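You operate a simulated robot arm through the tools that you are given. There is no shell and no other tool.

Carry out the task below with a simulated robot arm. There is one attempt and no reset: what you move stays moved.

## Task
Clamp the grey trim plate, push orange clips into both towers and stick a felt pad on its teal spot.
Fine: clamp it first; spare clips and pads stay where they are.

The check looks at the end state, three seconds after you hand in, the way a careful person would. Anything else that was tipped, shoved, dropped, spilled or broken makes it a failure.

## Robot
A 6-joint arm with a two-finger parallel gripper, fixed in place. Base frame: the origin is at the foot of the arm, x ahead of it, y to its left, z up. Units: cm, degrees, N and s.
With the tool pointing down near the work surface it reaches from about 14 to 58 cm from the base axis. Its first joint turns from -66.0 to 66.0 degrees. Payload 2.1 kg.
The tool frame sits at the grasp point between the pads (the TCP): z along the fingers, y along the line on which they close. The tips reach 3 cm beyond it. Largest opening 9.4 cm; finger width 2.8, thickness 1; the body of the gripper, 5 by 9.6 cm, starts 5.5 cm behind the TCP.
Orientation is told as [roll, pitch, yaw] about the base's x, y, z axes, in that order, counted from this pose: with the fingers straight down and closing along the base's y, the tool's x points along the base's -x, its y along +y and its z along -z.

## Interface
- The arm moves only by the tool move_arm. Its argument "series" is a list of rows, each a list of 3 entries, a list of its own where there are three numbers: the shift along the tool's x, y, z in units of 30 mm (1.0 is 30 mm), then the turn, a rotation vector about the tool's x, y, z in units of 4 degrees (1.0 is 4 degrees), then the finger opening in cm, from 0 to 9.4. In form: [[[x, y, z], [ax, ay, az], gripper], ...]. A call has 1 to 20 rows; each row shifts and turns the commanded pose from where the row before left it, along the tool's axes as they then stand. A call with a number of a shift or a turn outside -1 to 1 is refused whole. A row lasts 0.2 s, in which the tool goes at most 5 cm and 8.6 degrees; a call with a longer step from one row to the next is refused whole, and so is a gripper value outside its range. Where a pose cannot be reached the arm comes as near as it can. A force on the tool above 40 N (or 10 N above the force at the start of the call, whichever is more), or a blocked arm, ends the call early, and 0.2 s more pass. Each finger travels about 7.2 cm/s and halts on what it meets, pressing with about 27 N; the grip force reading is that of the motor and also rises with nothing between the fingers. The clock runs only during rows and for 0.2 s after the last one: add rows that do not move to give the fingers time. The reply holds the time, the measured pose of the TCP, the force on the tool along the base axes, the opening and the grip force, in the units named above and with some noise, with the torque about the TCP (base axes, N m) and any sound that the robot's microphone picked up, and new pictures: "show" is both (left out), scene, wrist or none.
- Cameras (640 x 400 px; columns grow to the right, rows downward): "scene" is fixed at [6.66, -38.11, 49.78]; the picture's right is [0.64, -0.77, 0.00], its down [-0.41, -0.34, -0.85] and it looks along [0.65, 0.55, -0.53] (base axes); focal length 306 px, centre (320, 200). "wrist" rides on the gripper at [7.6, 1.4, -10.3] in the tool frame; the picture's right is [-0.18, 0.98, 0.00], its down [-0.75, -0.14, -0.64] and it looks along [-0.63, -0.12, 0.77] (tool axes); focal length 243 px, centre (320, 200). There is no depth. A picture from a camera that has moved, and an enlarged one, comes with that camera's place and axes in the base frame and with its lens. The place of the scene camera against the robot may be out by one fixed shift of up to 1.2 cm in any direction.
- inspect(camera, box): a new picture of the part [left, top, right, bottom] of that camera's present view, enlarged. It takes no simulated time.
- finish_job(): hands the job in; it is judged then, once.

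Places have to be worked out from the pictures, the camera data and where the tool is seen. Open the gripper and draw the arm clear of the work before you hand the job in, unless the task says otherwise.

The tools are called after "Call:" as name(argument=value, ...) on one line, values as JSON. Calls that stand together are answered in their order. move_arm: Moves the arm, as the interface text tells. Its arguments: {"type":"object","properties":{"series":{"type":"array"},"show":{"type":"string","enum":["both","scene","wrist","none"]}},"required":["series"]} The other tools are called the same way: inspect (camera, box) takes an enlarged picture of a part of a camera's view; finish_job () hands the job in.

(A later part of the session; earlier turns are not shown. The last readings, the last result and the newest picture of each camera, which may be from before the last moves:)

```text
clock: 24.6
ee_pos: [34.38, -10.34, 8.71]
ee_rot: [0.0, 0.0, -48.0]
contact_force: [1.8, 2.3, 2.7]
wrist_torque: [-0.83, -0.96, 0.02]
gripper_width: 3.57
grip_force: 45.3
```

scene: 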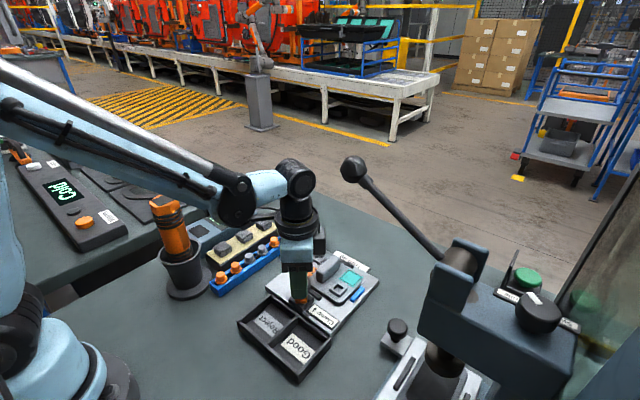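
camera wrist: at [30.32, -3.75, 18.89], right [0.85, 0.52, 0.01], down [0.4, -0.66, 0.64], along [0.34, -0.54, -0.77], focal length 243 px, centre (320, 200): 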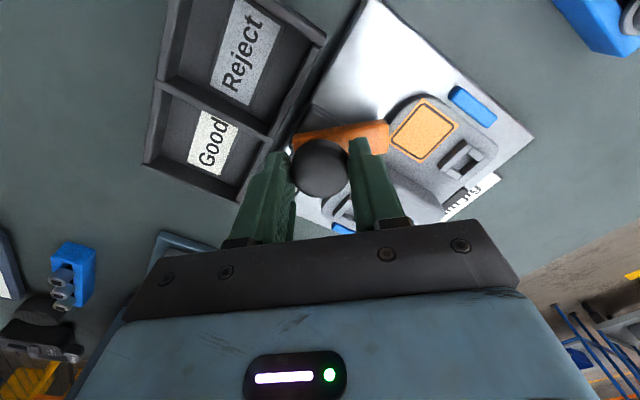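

Forces are back near zero. The fit says the pivot is about (34.54, -10.46), so I'll keep turning with a small y-correction per row, 20° first.

Call:
move_arm(series=[[[0, 0.007, 0], [0, 0, 1], 3.2], [[0, 0.007, 0], [0, 0, 1], 3.2], [[0, 0.007, 0], [0, 0, 1], 3.2], [[0, 0.007, 0], [0, 0, 1], 3.2], [[0, 0.007, 0], [0, 0, 1], 3.2]])

Call:
inspect(camera="wrist", box=[220, 80, 420, 220])

```text
clock: 25.8
ee_pos: [34.43, -10.36, 8.66]
ee_rot: [-0.1, -0.1, -68.1]
contact_force: [-5.4, -11.8, 13.7]
wrist_torque: [0.85, 0.34, -0.04]
gripper_width: 3.55
grip_force: 44.9
camera wrist: at [32.96, -2.62, 18.86], right [0.98, 0.2, 0.0], down [0.15, -0.75, 0.64], along [0.12, -0.63, -0.77], focal length 243 px, centre (320, 200)
```

scene: 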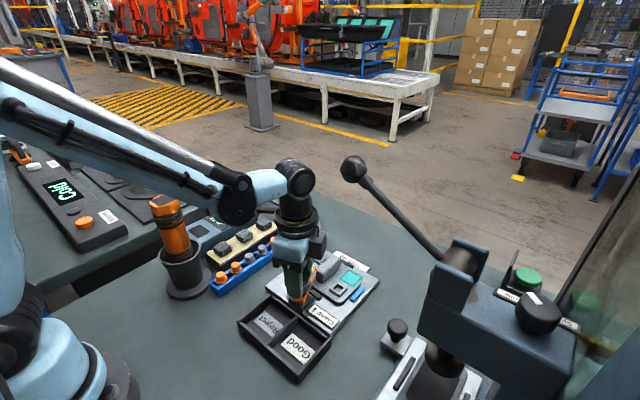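
wrist: 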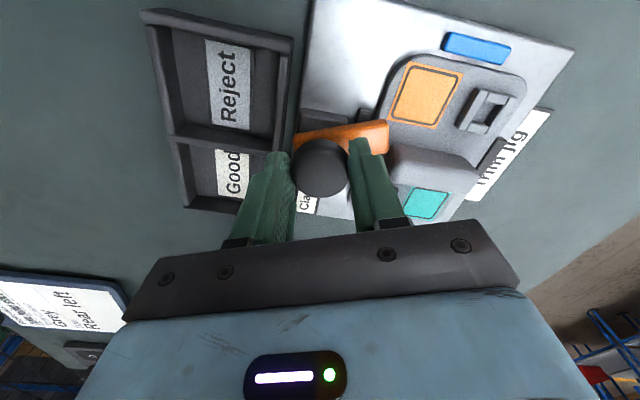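

```text
2.86 times, centred on (320, 150) of wrist
camera zoom: at [32.96, -2.62, 18.86], right [0.98, 0.2, 0.0], down [0.15, -0.75, 0.64], along [0.12, -0.63, -0.77], focal length 693 px, centre (320, 343)
```

zoom: 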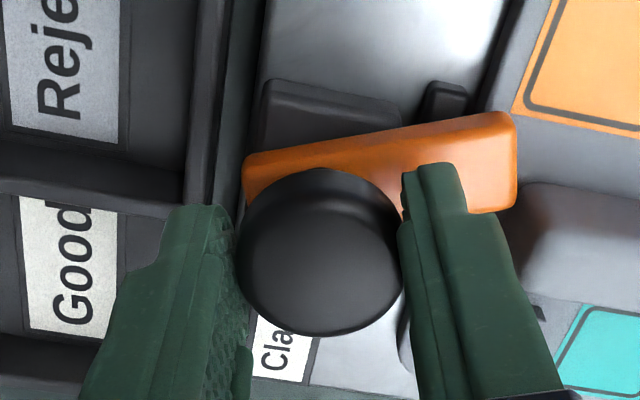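

The bar is now over the plate with ~22° to go and modest forces. I'll relieve the -y force and turn 16° more.

Call:
move_arm(series=[[[-0.02, -0.015, -0.005], [0, 0, 0], 3.2], [[0, 0.004, 0], [0, 0, 1], 3.2], [[0, 0.004, 0], [0, 0, 1], 3.2], [[0, 0.004, 0], [0, 0, 1], 3.2], [[0, 0.004, 0], [0, 0, 1], 3.2], [[0, 0, 0], [0, 0, 0], 3.2]], show="wrist")

Call:
inspect(camera="wrist", box=[220, 80, 420, 220])

```text
clock: 27.2
ee_pos: [34.57, -10.27, 8.7]
ee_rot: [0.0, 0.1, -84.1]
contact_force: [-13.7, 1.1, 18.6]
wrist_torque: [-0.68, 0.19, -0.03]
gripper_width: 3.54
grip_force: 45.0
camera wrist: at [35.15, -2.51, 18.87], right [1.0, -0.08, 0.0], down [-0.06, -0.77, 0.64], along [-0.05, -0.64, -0.77], focal length 243 px, centre (320, 200)
```

wrist: 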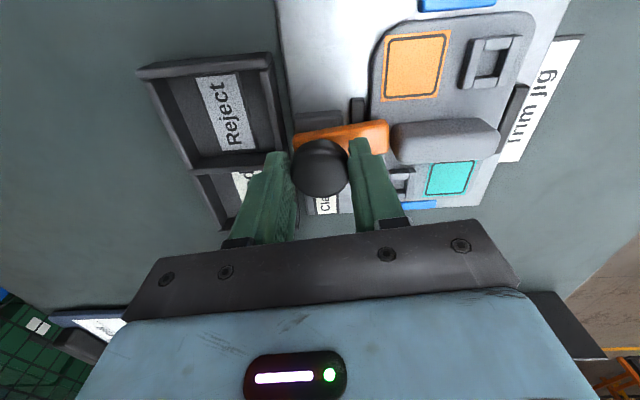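

```text
2.86 times, centred on (320, 150) of wrist
camera zoom: at [35.15, -2.51, 18.87], right [1.0, -0.08, 0.0], down [-0.06, -0.77, 0.64], along [-0.05, -0.64, -0.77], focal length 693 px, centre (320, 343)
```

zoom: 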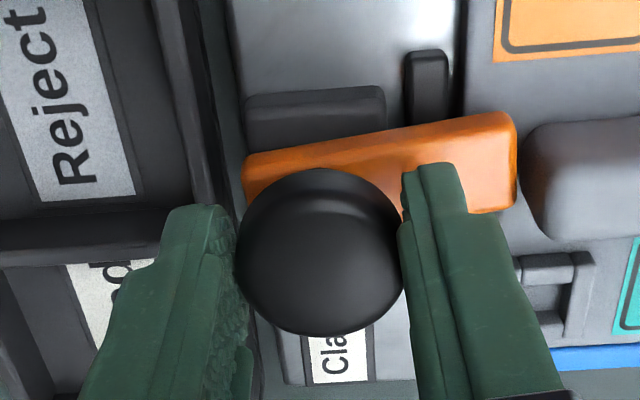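

About 6° remain. I'll ease off the -x and upward forces slightly and turn those last 6°.

Call:
move_arm(series=[[[0, -0.02, -0.006], [0, 0, 0], 3.2], [[0, 0, 0], [0, 0, 0.75], 3.2], [[0, 0, 0], [0, 0, 0.75], 3.2], [[0, 0, 0], [0, 0, 0], 3.2]], show="wrist")

Call:
inspect(camera="wrist", box=[220, 80, 420, 220])

Call:
inspect(camera="scene", box=[260, 220, 350, 320])

```text
clock: 28.2
ee_pos: [34.42, -10.29, 8.51]
ee_rot: [0.1, 0.2, -90.0]
contact_force: [-4.1, -2.0, 8.9]
wrist_torque: [0.62, 0.1, 0.1]
gripper_width: 3.56
grip_force: 45.2
camera wrist: at [35.94, -2.61, 18.87], right [0.98, -0.18, 0.0], down [-0.14, -0.75, 0.64], along [-0.12, -0.63, -0.77], focal length 243 px, centre (320, 200)
```

wrist: 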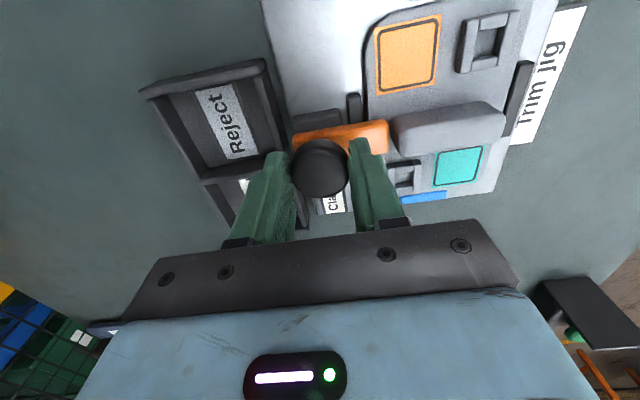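

```text
2.86 times, centred on (320, 150) of wrist
camera zoom: at [35.94, -2.61, 18.87], right [0.98, -0.18, 0.0], down [-0.14, -0.75, 0.64], along [-0.12, -0.63, -0.77], focal length 693 px, centre (320, 343)
```

zoom: 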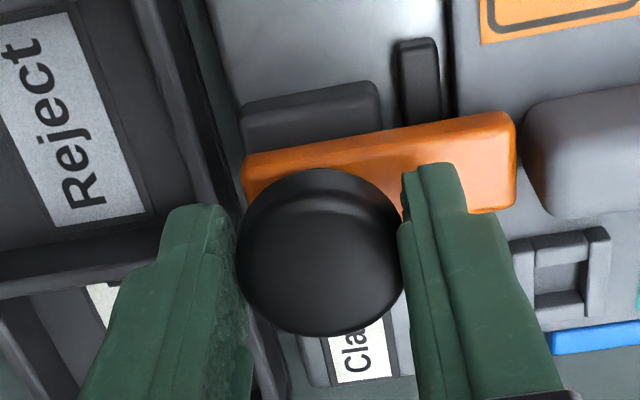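

```text
4.00 times, centred on (305, 270) of scene
camera zoom: at [6.65, -38.11, 49.78], right [0.64, -0.77, 0.0], down [-0.41, -0.34, -0.85], along [0.65, 0.55, -0.53], focal length 1222 px, centre (380, -80)
```

zoom: 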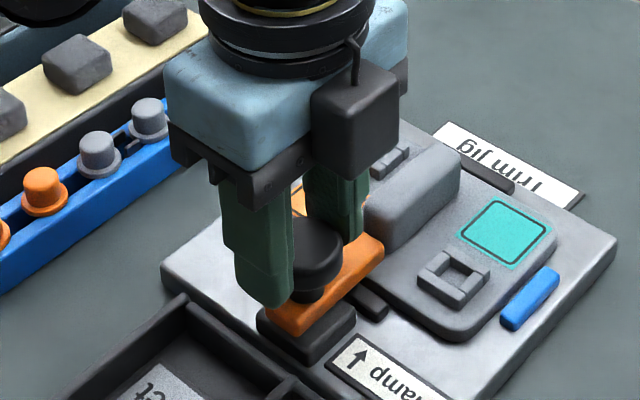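

The bar now points along +x over the plate edge. I'll test whether it's at its stop with 3° more, watching the torque about z.

Call:
move_arm(series=[[[0, 0, 0], [0, 0, 0.75], 3.2], [[0, 0, 0], [0, 0, 0], 3.2]], show="wrist")

Call:
inspect(camera="wrist", box=[220, 80, 420, 220])

```text
clock: 28.8
ee_pos: [34.46, -10.31, 8.66]
ee_rot: [0.1, 0.0, -93.0]
contact_force: [2.9, 0.5, 4.2]
wrist_torque: [-0.49, -0.01, 0.59]
gripper_width: 3.56
grip_force: 44.3
camera wrist: at [36.34, -2.68, 18.85], right [0.97, -0.23, 0.0], down [-0.18, -0.75, 0.64], along [-0.15, -0.62, -0.77], focal length 243 px, centre (320, 200)
```

wrist: 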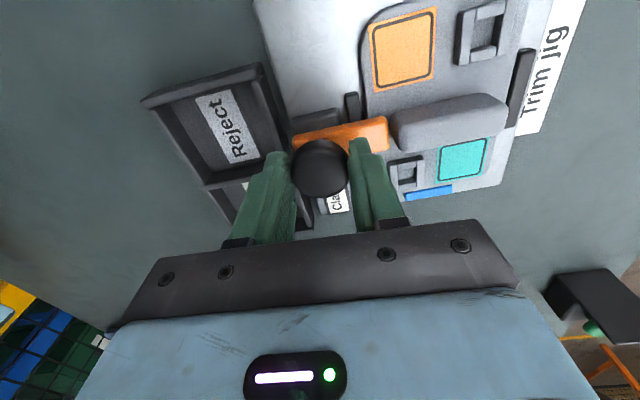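

```text
2.86 times, centred on (320, 150) of wrist
camera zoom: at [36.34, -2.68, 18.85], right [0.97, -0.23, 0.0], down [-0.18, -0.75, 0.64], along [-0.15, -0.62, -0.77], focal length 693 px, centre (320, 343)
```

zoom: 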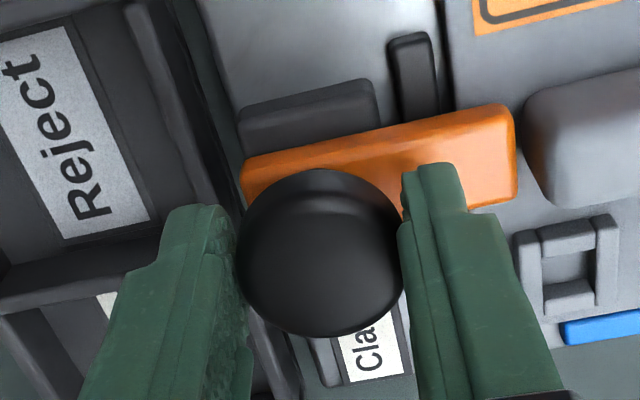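

Torque rose to 0.6 Nm without the bar following, so the clamp is at its stop. I'll open the fingers just enough (5 cm, clear of the rib) and lift straight up.

Call:
move_arm(series=[[[0, 0, 0], [0, 0, 0], 5.0], [[0, 0, 0], [0, 0, 0], 5.0], [[0, 0, -0.3], [0, 0, 0], 5.0], [[0, 0, -0.7], [0, 0, 0], 5.0], [[0, 0, -1], [0, 0, 0], 5.0], [[0, 0, -1], [0, 0, 0], 5.0]])

Call:
inspect(camera="scene", box=[260, 230, 360, 330])

Call:
inspect(camera="wrist", box=[220, 20, 460, 200])

```text
clock: 30.2
ee_pos: [34.43, -10.19, 17.73]
ee_rot: [0.0, 0.0, -93.0]
contact_force: [0.8, 0.1, -0.2]
wrist_torque: [-0.02, 0.01, 0.0]
gripper_width: 4.99
grip_force: 0.1
camera wrist: at [36.3, -2.61, 27.98], right [0.97, -0.23, 0.0], down [-0.18, -0.75, 0.64], along [-0.15, -0.62, -0.77], focal length 243 px, centre (320, 200)
```

scene: 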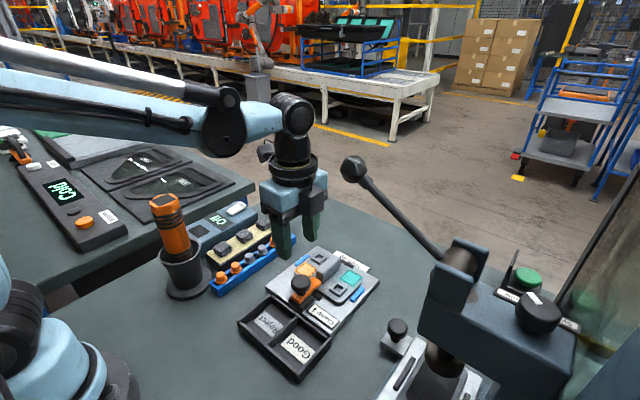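
wrist: 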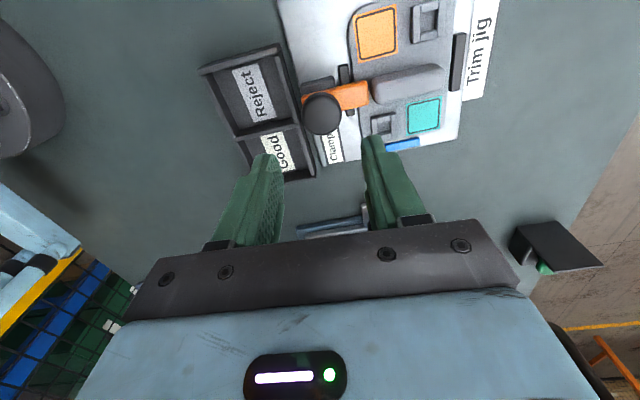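

```text
4.00 times, centred on (310, 280) of scene
camera zoom: at [6.66, -38.11, 49.78], right [0.64, -0.77, 0.0], down [-0.41, -0.34, -0.85], along [0.65, 0.55, -0.53], focal length 1222 px, centre (360, -120)
```

zoom: 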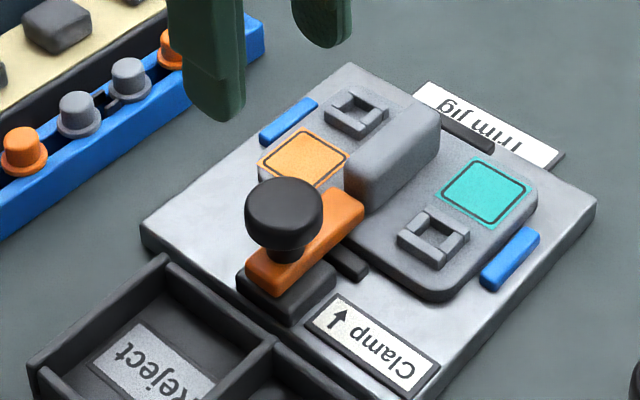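

```text
2.22 times, centred on (340, 110) of wrist
camera zoom: at [36.3, -2.61, 27.98], right [0.97, -0.23, 0.0], down [-0.18, -0.75, 0.64], along [-0.15, -0.62, -0.77], focal length 539 px, centre (276, 400)
```

zoom: 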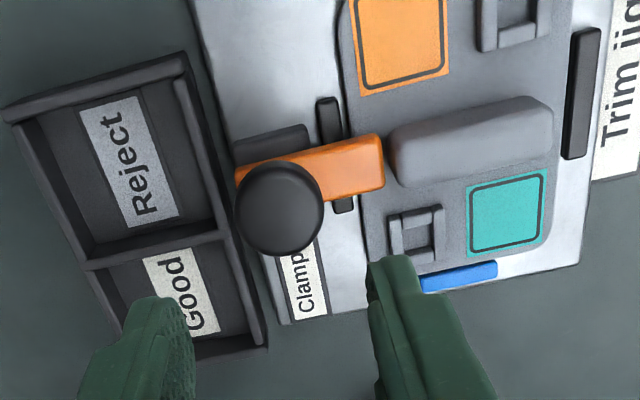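

Clamp is set and nothing else moved. Next I'll turn the wrist back to yaw 0 and go over to the clip rail for a close look.

Call:
move_arm(series=[[[0, 0, 0], [0, 0, -1], 5.0], [[0, 0, 0], [0, 0, -1], 5.0], [[0, 0, 0], [0, 0, -1], 5.0], [[0, 0, 0], [0, 0, -1], 5.0], [[0, 0, 0], [0, 0, -1], 5.0], [[0, 0, 0], [0, 0, -1], 5.0], [[0, 0, 0], [0, 0, -1], 5.0], [[0, 0, 0], [0, 0, -1], 5.0], [[0, 0, 0], [0, 0, -1], 5.0], [[0, 0, 0], [0, 0, -1], 5.0], [[0, 0, 0], [0, 0, -1], 5.0], [[0, 0, 0], [0, 0, -1], 5.0], [[0, 0, 0], [0, 0, -1], 5.0], [[0, 0, 0], [0, 0, -1], 5.0], [[0, 0, 0], [0, 0, -1], 5.0], [[0, 0, 0], [0, 0, -1], 5.0], [[0, 0, 0], [0, 0, -1], 5.0], [[0, 0, 0], [0, 0, -1], 5.0], [[0, 0, 0], [0, 0, -1], 5.0], [[0, 0, 0], [0, 0, -1], 5.0]], show="none")

Call:
move_arm(series=[[[0, 0, 0], [0, 0, -1], 5.0], [[0, 0, 0], [0, 0, -1], 5.0], [[0, 0, 0], [0, 0, -1], 5.0], [[0, 0, 0], [0, 0, -0.25], 5.0], [[-0.1, 1, 0], [0, 0, 0], 5.0], [[-0.1, 1, 0], [0, 0, 0], 5.0], [[-0.1, 1, 0], [0, 0, 0], 5.0], [[-0.1, 1, 0], [0, 0, 0], 5.0], [[-0.1, 1, 0], [0, 0, 0], 5.0], [[-0.1, 0.4, 0], [0, 0, 0], 5.0]])

Call:
inspect(camera="wrist", box=[200, 0, 460, 200])

```text
clock: 34.4
ee_pos: [34.43, -10.37, 17.61]
ee_rot: [0.1, 0.0, -12.9]
contact_force: [-0.2, 0.2, -0.3]
wrist_torque: [-0.01, -0.01, 0.02]
gripper_width: 5.0
grip_force: 0.0
```

```text
clock: 36.6
ee_pos: [36.26, 5.95, 17.63]
ee_rot: [0.0, 0.0, 0.1]
contact_force: [0.5, 0.2, 0.7]
wrist_torque: [0.01, -0.02, -0.01]
gripper_width: 5.01
grip_force: 0.1
camera wrist: at [28.65, 7.4, 27.82], right [0.18, 0.98, 0.0], down [0.75, -0.14, 0.64], along [0.63, -0.12, -0.77], focal length 243 px, centre (320, 200)
```

scene: 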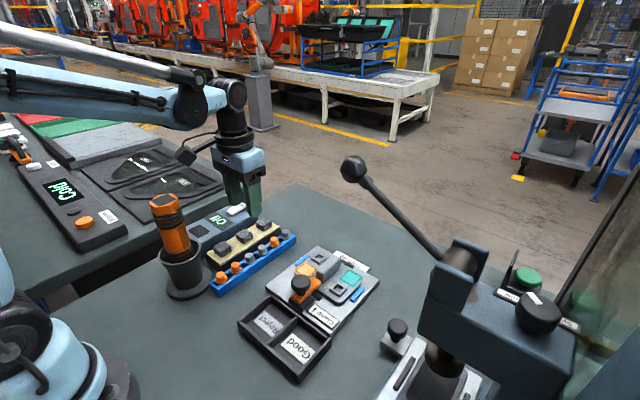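
wrist: 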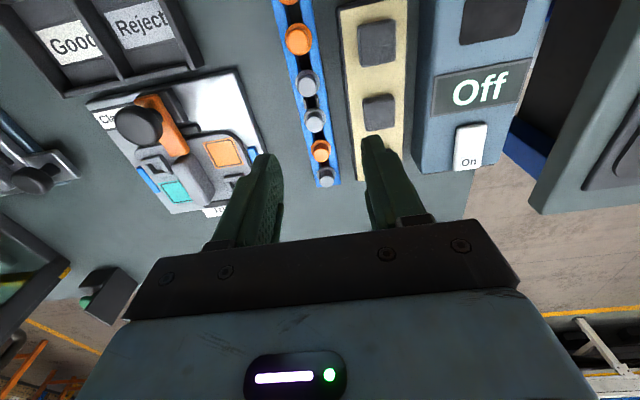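

```text
2.00 times, centred on (330, 100) of wrist
camera zoom: at [28.65, 7.4, 27.82], right [0.18, 0.98, 0.0], down [0.75, -0.14, 0.64], along [0.63, -0.12, -0.77], focal length 485 px, centre (300, 400)
```

zoom: 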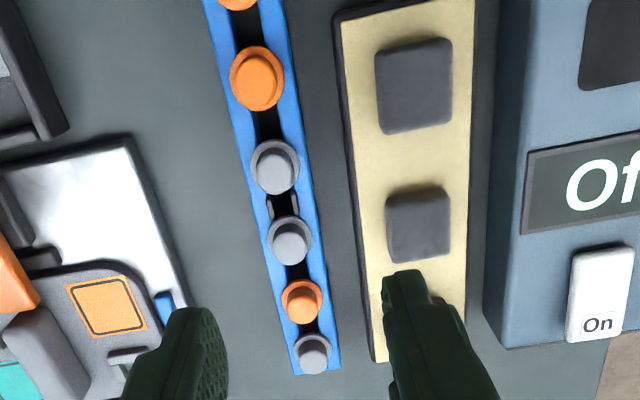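

The clips sit on y≈5.0, orange ones at x≈31 and x≈41.5, with plenty of free space on both sides of the rail for the fingers. I'll go above the orange clip at x≈41.5, keeping high, to refine.

Call:
move_arm(series=[[[-0.9, -0.16, 0.7], [0, 0, 0], 5.0], [[-0.88, -0.16, 0.8], [0, 0, 0], 5.0], [[0, 0, 0.8], [0, 0, 0], 5.0], [[0, 0, 0], [0, 0, 0], 5.0]])

Call:
inspect(camera="wrist", box=[230, 60, 410, 200])

Call:
inspect(camera="scene", box=[210, 180, 310, 290])

```text
clock: 37.6
ee_pos: [41.61, 5.04, 10.76]
ee_rot: [0.0, 0.1, 0.0]
contact_force: [-0.3, -0.1, 0.0]
wrist_torque: [-0.05, 0.0, 0.0]
gripper_width: 5.02
grip_force: 0.0
camera wrist: at [34.04, 6.46, 20.96], right [0.18, 0.98, 0.0], down [0.75, -0.14, 0.64], along [0.63, -0.12, -0.77], focal length 243 px, centre (320, 200)
```

scene: 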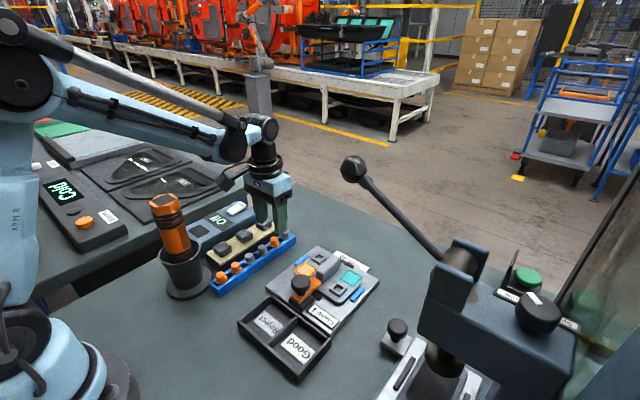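
wrist: 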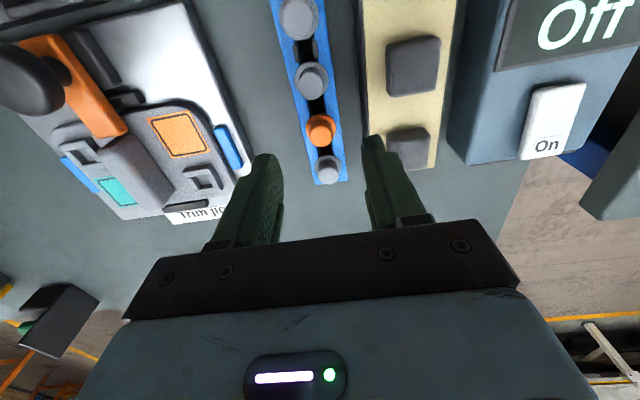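

```text
2.86 times, centred on (320, 130) of wrist
camera zoom: at [34.04, 6.46, 20.96], right [0.18, 0.98, 0.0], down [0.75, -0.14, 0.64], along [0.63, -0.12, -0.77], focal length 693 px, centre (320, 400)
```

zoom: 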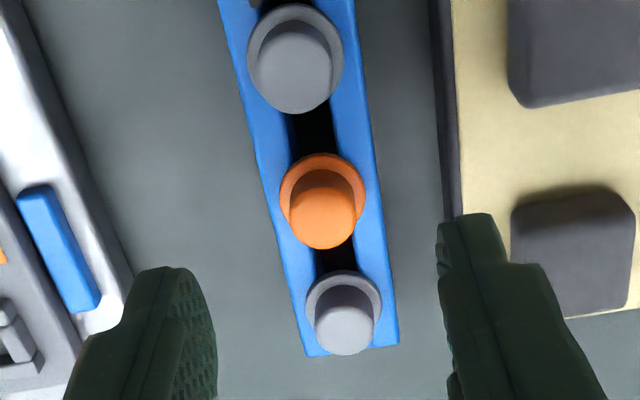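

```text
3.64 times, centred on (260, 235) of scene
camera zoom: at [6.66, -38.11, 49.78], right [0.64, -0.77, 0.0], down [-0.41, -0.34, -0.85], along [0.65, 0.55, -0.53], focal length 1111 px, centre (538, 73)
```

zoom: 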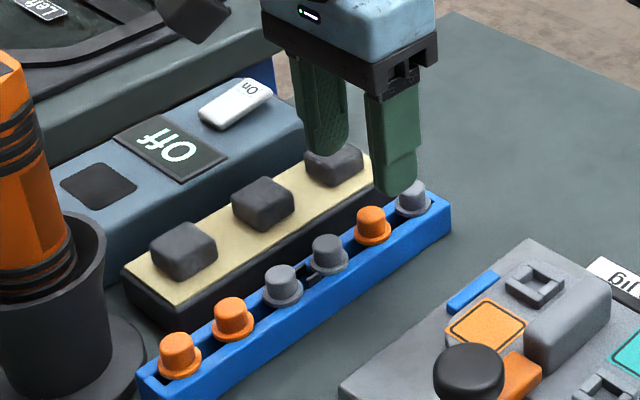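

Clip, fingers and TCP line up: clip at about (41.6, 5.05), flange z≈3.3, cap top z≈4.9. I'll narrow to 3.2 cm, lower to TCP z≈7.7 and check.

Call:
move_arm(series=[[[0, 0, 0], [0, 0, 0], 4.0], [[0, 0, 0.5], [0, 0, 0], 3.2], [[0, 0, 0.5], [0, 0, 0], 3.2], [[0, 0, 0], [0, 0, 0], 3.2]])

Call:
inspect(camera="wrist", box=[250, 90, 390, 200])

Call:
inspect(camera="scene", box=[240, 200, 310, 270])

```text
clock: 38.6
ee_pos: [41.51, 4.97, 7.72]
ee_rot: [0.1, 0.0, 0.0]
contact_force: [0.1, 0.7, 0.6]
wrist_torque: [-0.02, -0.01, -0.01]
gripper_width: 3.2
grip_force: 0.1
camera wrist: at [34.06, 6.42, 17.96], right [0.18, 0.98, 0.0], down [0.75, -0.14, 0.64], along [0.63, -0.12, -0.77], focal length 243 px, centre (320, 200)
```

scene: 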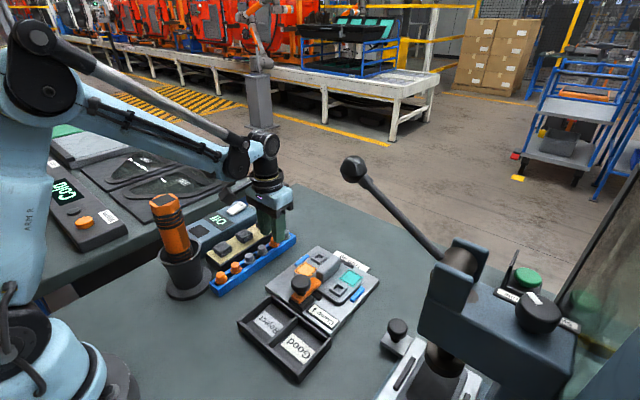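
wrist: 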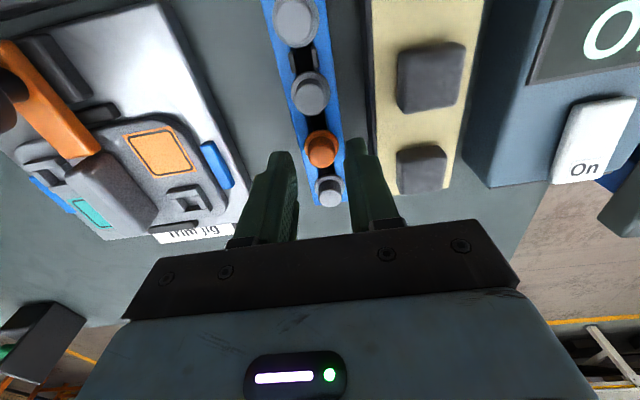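

```text
3.64 times, centred on (320, 145) of wrist
camera zoom: at [34.06, 6.42, 17.96], right [0.18, 0.98, 0.0], down [0.75, -0.14, 0.64], along [0.63, -0.12, -0.77], focal length 882 px, centre (320, 400)
```

zoom: 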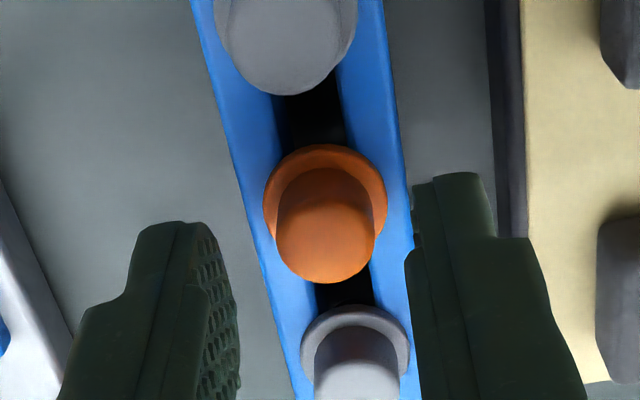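

```text
5.71 times, centred on (275, 235) of scene
camera zoom: at [6.66, -38.11, 49.78], right [0.64, -0.77, 0.0], down [-0.41, -0.34, -0.85], along [0.65, 0.55, -0.53], focal length 1746 px, centre (577, 0)
```

zoom: 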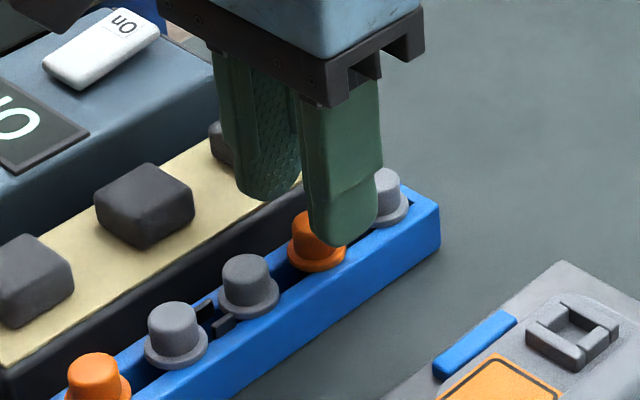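

The clip centre reads (41.5, 5.10); I'll shift by about a millimetre, go down to TCP z≈7.15 so the tips are just above the flange, and close on the cap.

Call:
move_arm(series=[[[0.03, 0.025, 0.1], [0, 0, 0], 3.2], [[0, 0, 0.07], [0, 0, 0], 3.2], [[0, 0, 0], [0, 0, 0], 2.4], [[0, 0, 0], [0, 0, 0], 1.4], [[0, 0, 0], [0, 0, 0], 1.4], [[0, 0, 0], [0, 0, 0], 1.4]])

Call:
inspect(camera="wrist", box=[250, 90, 390, 200])

Call:
inspect(camera="scene", box=[240, 200, 310, 270])

```text
clock: 40.0
ee_pos: [41.59, 4.96, 7.3]
ee_rot: [0.0, 0.0, 0.1]
contact_force: [0.5, 0.2, 0.2]
wrist_torque: [-0.02, -0.01, 0.02]
gripper_width: 1.39
grip_force: 0.1
camera wrist: at [33.94, 6.51, 17.45], right [0.18, 0.98, 0.0], down [0.75, -0.14, 0.64], along [0.63, -0.12, -0.77], focal length 243 px, centre (320, 200)
```

scene: 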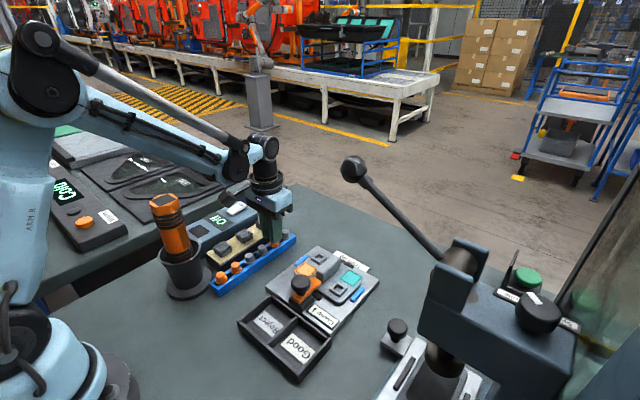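
wrist: 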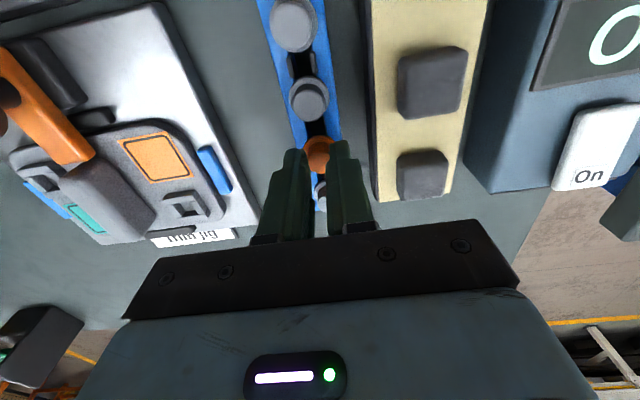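

```text
3.64 times, centred on (320, 145) of wrist
camera zoom: at [33.94, 6.51, 17.45], right [0.18, 0.98, 0.0], down [0.75, -0.14, 0.64], along [0.63, -0.12, -0.77], focal length 882 px, centre (320, 400)
```

zoom: 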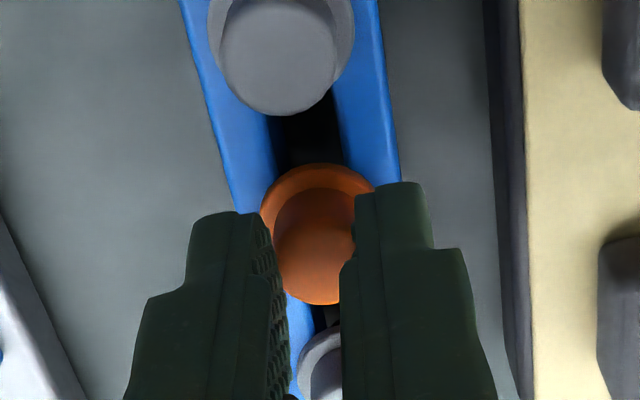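

```text
5.71 times, centred on (275, 235) of scene
camera zoom: at [6.66, -38.11, 49.78], right [0.64, -0.77, 0.0], down [-0.41, -0.34, -0.85], along [0.65, 0.55, -0.53], focal length 1746 px, centre (577, 0)
```

zoom: 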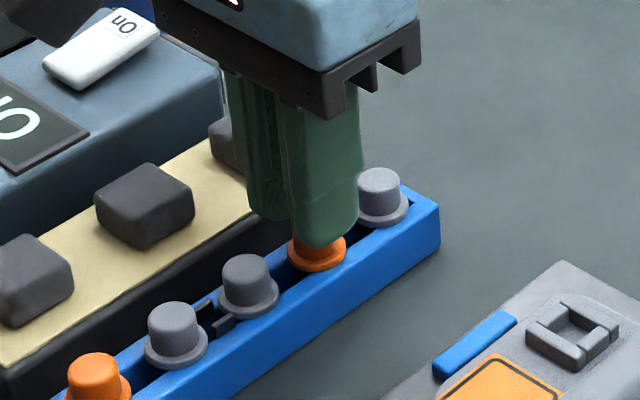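

The fingers closed to 1.4 cm with no grip, so the tips are above the cap; consistent recalculation puts the clip at (41.95, 5.04) with cap top z≈4.0 and flange z≈2.6. I'll reopen, shift +x 4 mm, and go lower.

Call:
move_arm(series=[[[0, 0, 0], [0, 0, 0], 3.2], [[-0.06, -0.02, 0], [0, 0, 0], 3.2], [[-0.07, 0, 0.12], [0, 0, 0], 3.2], [[0, 0, 0.13], [0, 0, 0], 3.2], [[0, 0, 0], [0, 0, 0], 3.2]])

Call:
inspect(camera="wrist", box=[250, 90, 390, 200])

Call:
inspect(camera="scene", box=[240, 200, 310, 270])

```text
clock: 41.2
ee_pos: [41.89, 5.15, 6.54]
ee_rot: [0.0, 0.0, 0.1]
contact_force: [-0.4, -0.1, -0.3]
wrist_torque: [-0.03, -0.01, -0.01]
gripper_width: 3.19
grip_force: 0.0
camera wrist: at [34.33, 6.5, 16.68], right [0.18, 0.98, 0.0], down [0.75, -0.14, 0.64], along [0.63, -0.12, -0.77], focal length 243 px, centre (320, 200)
```

scene: 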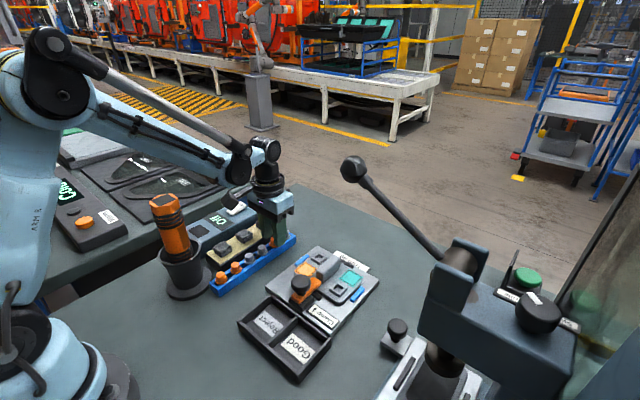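
wrist: 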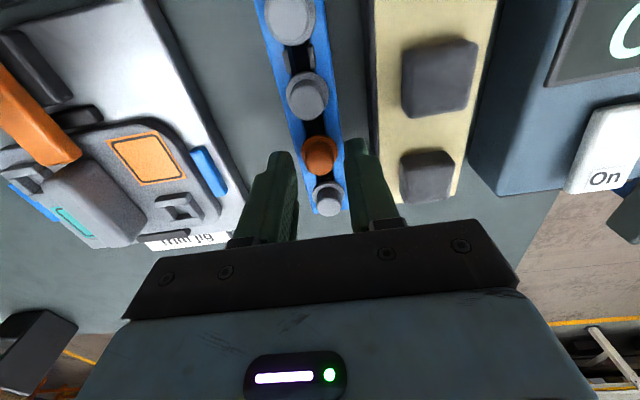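

```text
3.64 times, centred on (320, 145) of wrist
camera zoom: at [34.33, 6.5, 16.68], right [0.18, 0.98, 0.0], down [0.75, -0.14, 0.64], along [0.63, -0.12, -0.77], focal length 882 px, centre (320, 400)
```

zoom: 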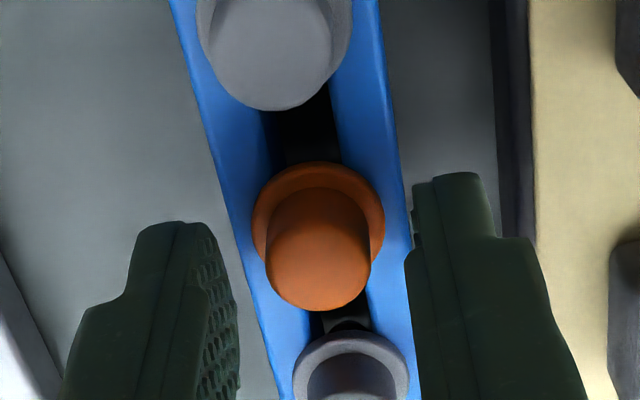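

```text
5.71 times, centred on (275, 235) of scene
camera zoom: at [6.66, -38.11, 49.78], right [0.64, -0.77, 0.0], down [-0.41, -0.34, -0.85], along [0.65, 0.55, -0.53], focal length 1746 px, centre (577, 0)
```

zoom: 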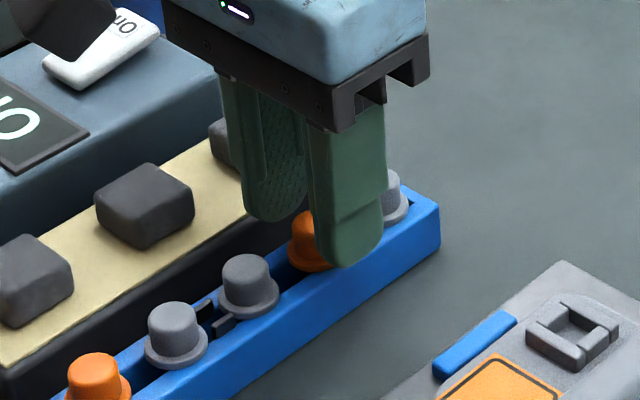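

Now the clip's cap is clearly between the fingers; tips are about 5 mm above the flange. I'll centre 0.5 mm, lower 3.5 mm and close.

Call:
move_arm(series=[[[0, -0.017, 0.06], [0, 0, 0], 3.2], [[0, 0, 0.06], [0, 0, 0], 3.2], [[0, 0, 0], [0, 0, 0], 2.2], [[0, 0, 0], [0, 0, 0], 1.2], [[0, 0, 0], [0, 0, 0], 1.2], [[0, 0, 0], [0, 0, 0], 1.2]])

Call:
inspect(camera="wrist", box=[250, 90, 390, 200])

```text
clock: 42.6
ee_pos: [41.86, 4.9, 5.97]
ee_rot: [-0.1, 0.0, -0.1]
contact_force: [0.7, 0.3, -0.6]
wrist_torque: [0.0, 0.01, 0.01]
gripper_width: 1.38
grip_force: 13.0
camera wrist: at [34.33, 6.42, 16.33], right [0.18, 0.98, 0.0], down [0.75, -0.14, 0.64], along [0.63, -0.12, -0.77], focal length 243 px, centre (320, 200)
```

scene: 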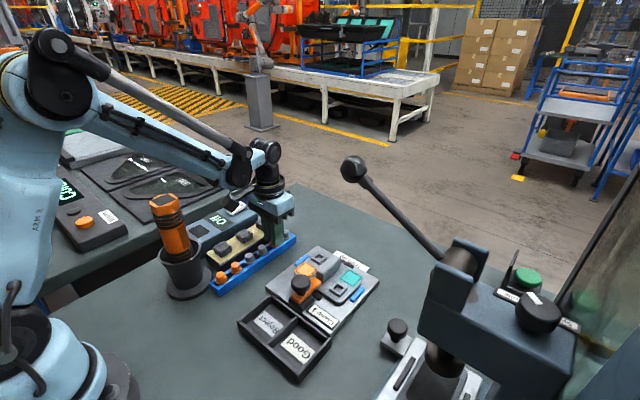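
wrist: 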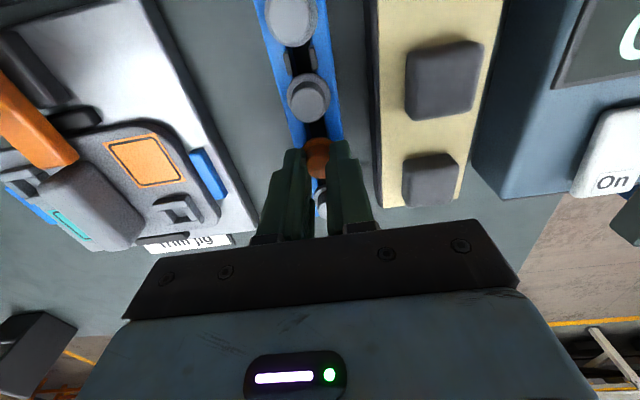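

```text
3.64 times, centred on (320, 145) of wrist
camera zoom: at [34.33, 6.42, 16.33], right [0.18, 0.98, 0.0], down [0.75, -0.14, 0.64], along [0.63, -0.12, -0.77], focal length 882 px, centre (320, 400)
```

zoom: 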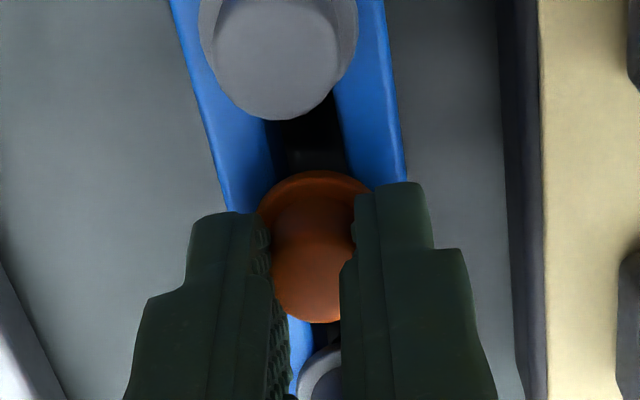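

The fingers hold at 1.38 cm with some force. I'll squeeze harder, then lift slowly 1.5 cm and check that the clip comes out.

Call:
move_arm(series=[[[0, 0, 0], [0, 0, 0], 0.6], [[0, 0, 0], [0, 0, 0], 0.6], [[0, 0, -0.1], [0, 0, 0], 0.6], [[0, 0, -0.2], [0, 0, 0], 0.6], [[0, 0, -0.2], [0, 0, 0], 0.6], [[0, 0, 0], [0, 0, 0], 0.6]])

Call:
inspect(camera="wrist", box=[250, 90, 390, 200])

Call:
inspect(camera="scene", box=[240, 200, 310, 270])

```text
clock: 44.0
ee_pos: [42.01, 4.93, 7.7]
ee_rot: [0.0, 0.1, 0.0]
contact_force: [0.1, 0.3, -0.6]
wrist_torque: [0.01, 0.01, 0.03]
gripper_width: 0.73
grip_force: 27.0
camera wrist: at [34.31, 6.44, 17.86], right [0.18, 0.98, 0.0], down [0.75, -0.14, 0.64], along [0.63, -0.12, -0.77], focal length 243 px, centre (320, 200)
```

scene: 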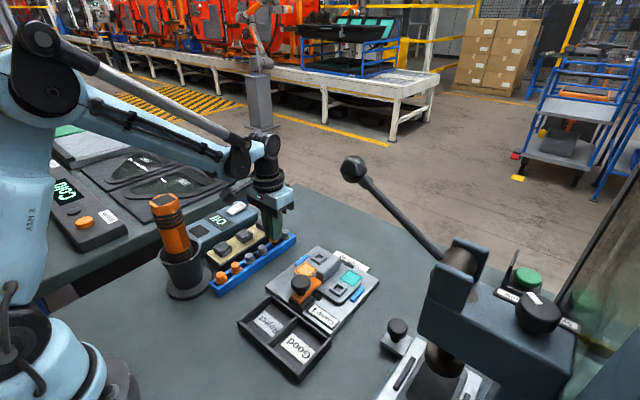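
wrist: 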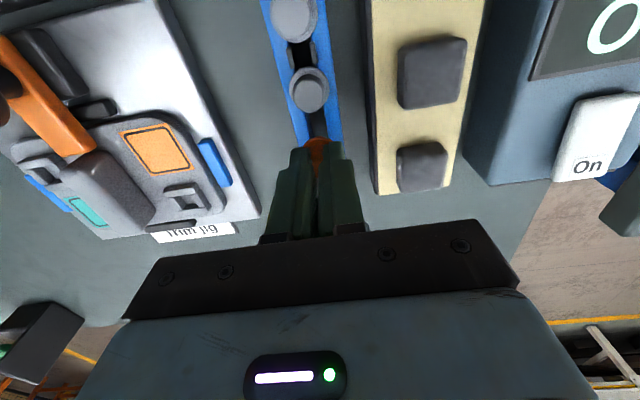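

```text
3.64 times, centred on (320, 145) of wrist
camera zoom: at [34.31, 6.44, 17.86], right [0.18, 0.98, 0.0], down [0.75, -0.14, 0.64], along [0.63, -0.12, -0.77], focal length 882 px, centre (320, 400)
```

zoom: 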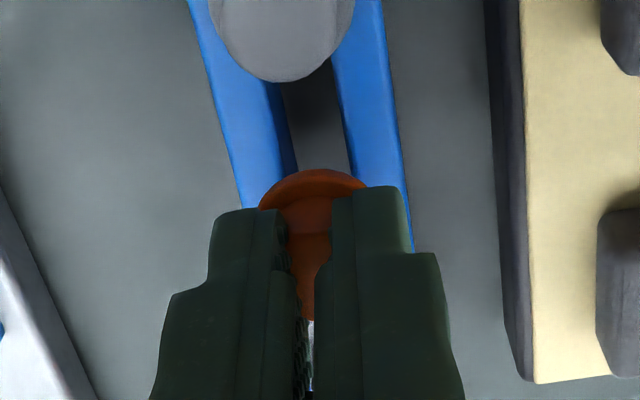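

```text
5.71 times, centred on (275, 235) of scene
camera zoom: at [6.66, -38.11, 49.78], right [0.64, -0.77, 0.0], down [-0.41, -0.34, -0.85], along [0.65, 0.55, -0.53], focal length 1746 px, centre (577, 0)
```

zoom: 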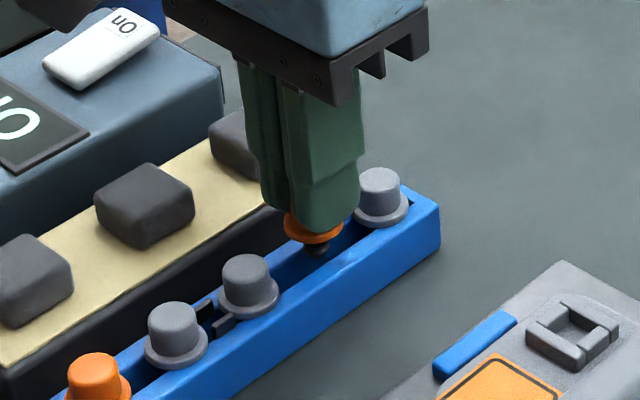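

The clip came out cleanly, upright, with its black pin showing below the flange. I'll raise it to z≈14 and carry it over to the tower on the +y side of the plate (about (44.6, -6.3)).

Call:
move_arm(series=[[[0, 0, -0.7], [0, 0, 0], 0.6], [[0, 0, -0.7], [0, 0, 0], 0.6], [[0, 0, -0.7], [0, 0, 0], 0.6], [[-0.2, -0.7, 0], [0, 0, 0], 0.6], [[-0.2, -0.8, 0], [0, 0, 0], 0.6], [[-0.2, -0.8, 0], [0, 0, 0], 0.6], [[-0.2, -0.8, 0], [0, 0, 0], 0.6], [[0, -0.7, 0], [0, 0, 0], 0.6], [[0, 0, 0], [0, 0, 0], 0.6]])

Call:
inspect(camera="wrist", box=[220, 60, 420, 200])

Call:
inspect(camera="scene", box=[270, 200, 370, 300])

```text
clock: 46.0
ee_pos: [44.4, -6.56, 13.93]
ee_rot: [0.1, -0.1, 0.0]
contact_force: [-0.1, -0.6, 1.1]
wrist_torque: [-0.01, 0.01, -0.01]
gripper_width: 0.73
grip_force: 27.0
camera wrist: at [36.75, -5.05, 24.17], right [0.18, 0.98, 0.0], down [0.75, -0.14, 0.64], along [0.63, -0.12, -0.77], focal length 243 px, centre (320, 200)
```

scene: 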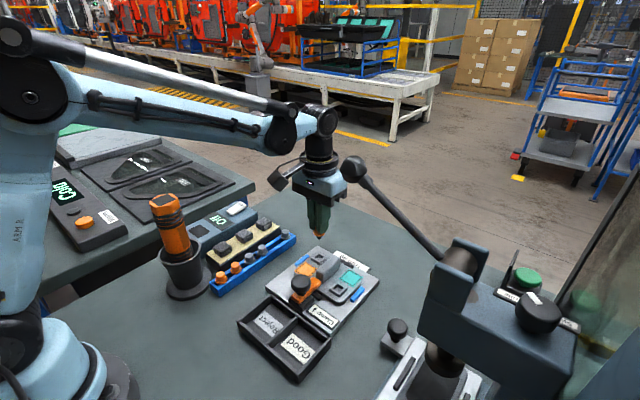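
wrist: 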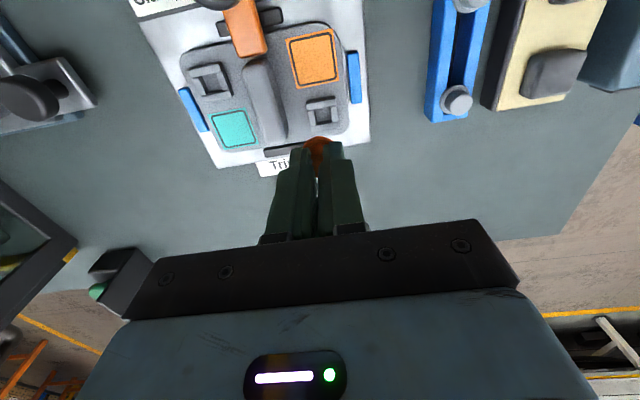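

```text
2.86 times, centred on (320, 130) of wrist
camera zoom: at [36.75, -5.05, 24.17], right [0.18, 0.98, 0.0], down [0.75, -0.14, 0.64], along [0.63, -0.12, -0.77], focal length 693 px, centre (320, 400)
```

zoom: 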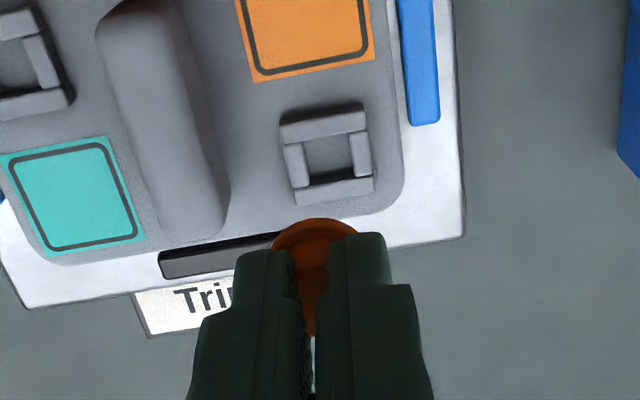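

```text
4.00 times, centred on (320, 250) of scene
camera zoom: at [6.66, -38.11, 49.78], right [0.64, -0.77, 0.0], down [-0.41, -0.34, -0.85], along [0.65, 0.55, -0.53], focal length 1222 px, centre (320, 0)
```

zoom: 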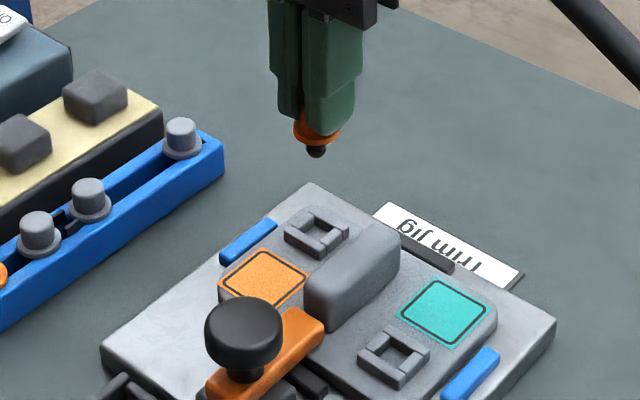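

Both views agree the pin is almost over the tower. I'll zoom in hard on the held clip to check its tilt and position before lowering.

Call:
inspect(camera="scene", box=[305, 205, 335, 275])

Call:
inspect(camera="wrist", box=[285, 85, 355, 185])

```text
5.71 times, centred on (320, 240) of scene
camera zoom: at [6.66, -38.11, 49.78], right [0.64, -0.77, 0.0], down [-0.41, -0.34, -0.85], along [0.65, 0.55, -0.53], focal length 1746 px, centre (320, -29)
```

zoom: 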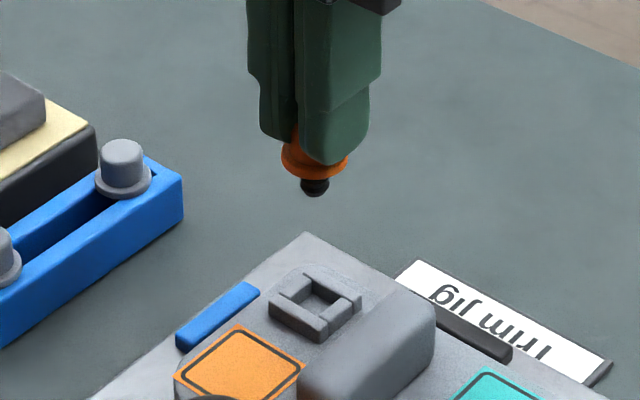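

```text
4.00 times, centred on (320, 135) of wrist
camera zoom: at [36.75, -5.05, 24.17], right [0.18, 0.98, 0.0], down [0.75, -0.14, 0.64], along [0.63, -0.12, -0.77], focal length 970 px, centre (320, 460)
```

zoom: 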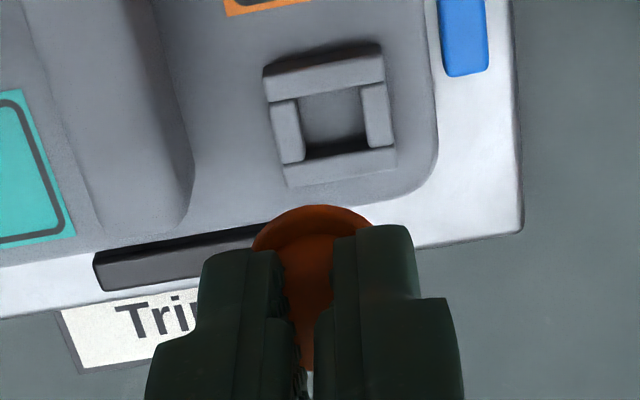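

The clip hangs upright, centred in the fingers, pin about 4.8 cm below the TCP; the tower is about 3.5 mm ahead in x and 2.5 mm in +y. I'll shift by that and lower to TCP z≈9, pin still above the tower.

Call:
move_arm(series=[[[-0.117, 0.083, 0.4], [0, 0, 0], 0.6], [[0, 0, 0.6], [0, 0, 0], 0.6], [[0, 0, 0.6], [0, 0, 0], 0.6], [[0, 0, 0], [0, 0, 0], 0.6]])

Call:
inspect(camera="scene", box=[295, 215, 345, 275])

Call:
inspect(camera="wrist", box=[285, 85, 355, 185])

```text
clock: 47.0
ee_pos: [44.64, -6.23, 9.22]
ee_rot: [-0.1, 0.1, -0.1]
contact_force: [-1.0, -0.3, 0.3]
wrist_torque: [0.02, -0.05, 0.01]
gripper_width: 0.74
grip_force: 27.0
camera wrist: at [37.08, -4.75, 19.36], right [0.18, 0.98, 0.0], down [0.75, -0.14, 0.64], along [0.63, -0.12, -0.77], focal length 243 px, centre (320, 200)
```

scene: 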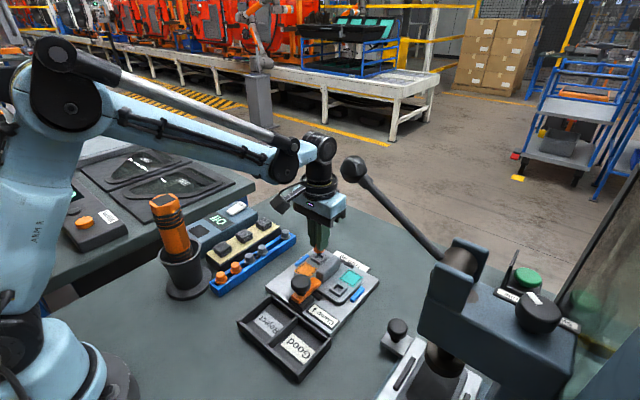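
wrist: 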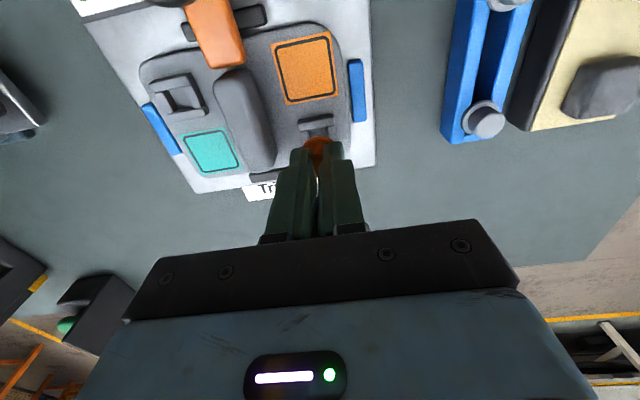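

```text
6.67 times, centred on (320, 245) of scene
camera zoom: at [6.66, -38.11, 49.78], right [0.64, -0.77, 0.0], down [-0.41, -0.34, -0.85], along [0.65, 0.55, -0.53], focal length 2037 px, centre (320, -100)
```

zoom: 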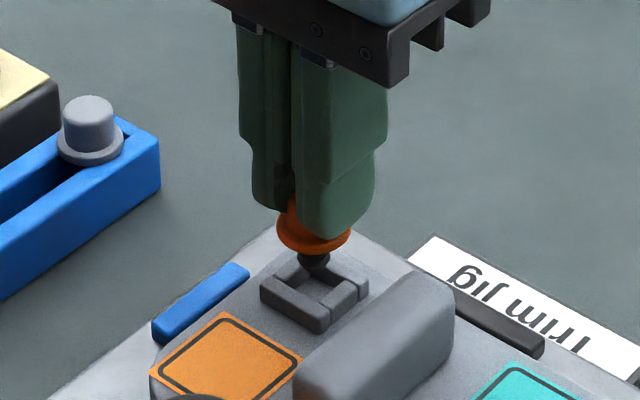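

```text
4.00 times, centred on (320, 135) of wrist
camera zoom: at [37.08, -4.75, 19.36], right [0.18, 0.98, 0.0], down [0.75, -0.14, 0.64], along [0.63, -0.12, -0.77], focal length 970 px, centre (320, 460)
```

zoom: 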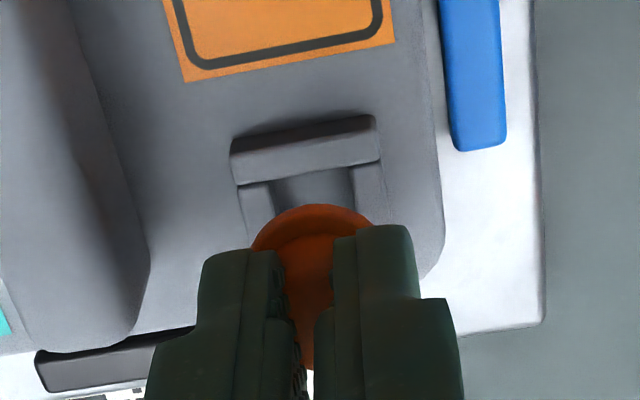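

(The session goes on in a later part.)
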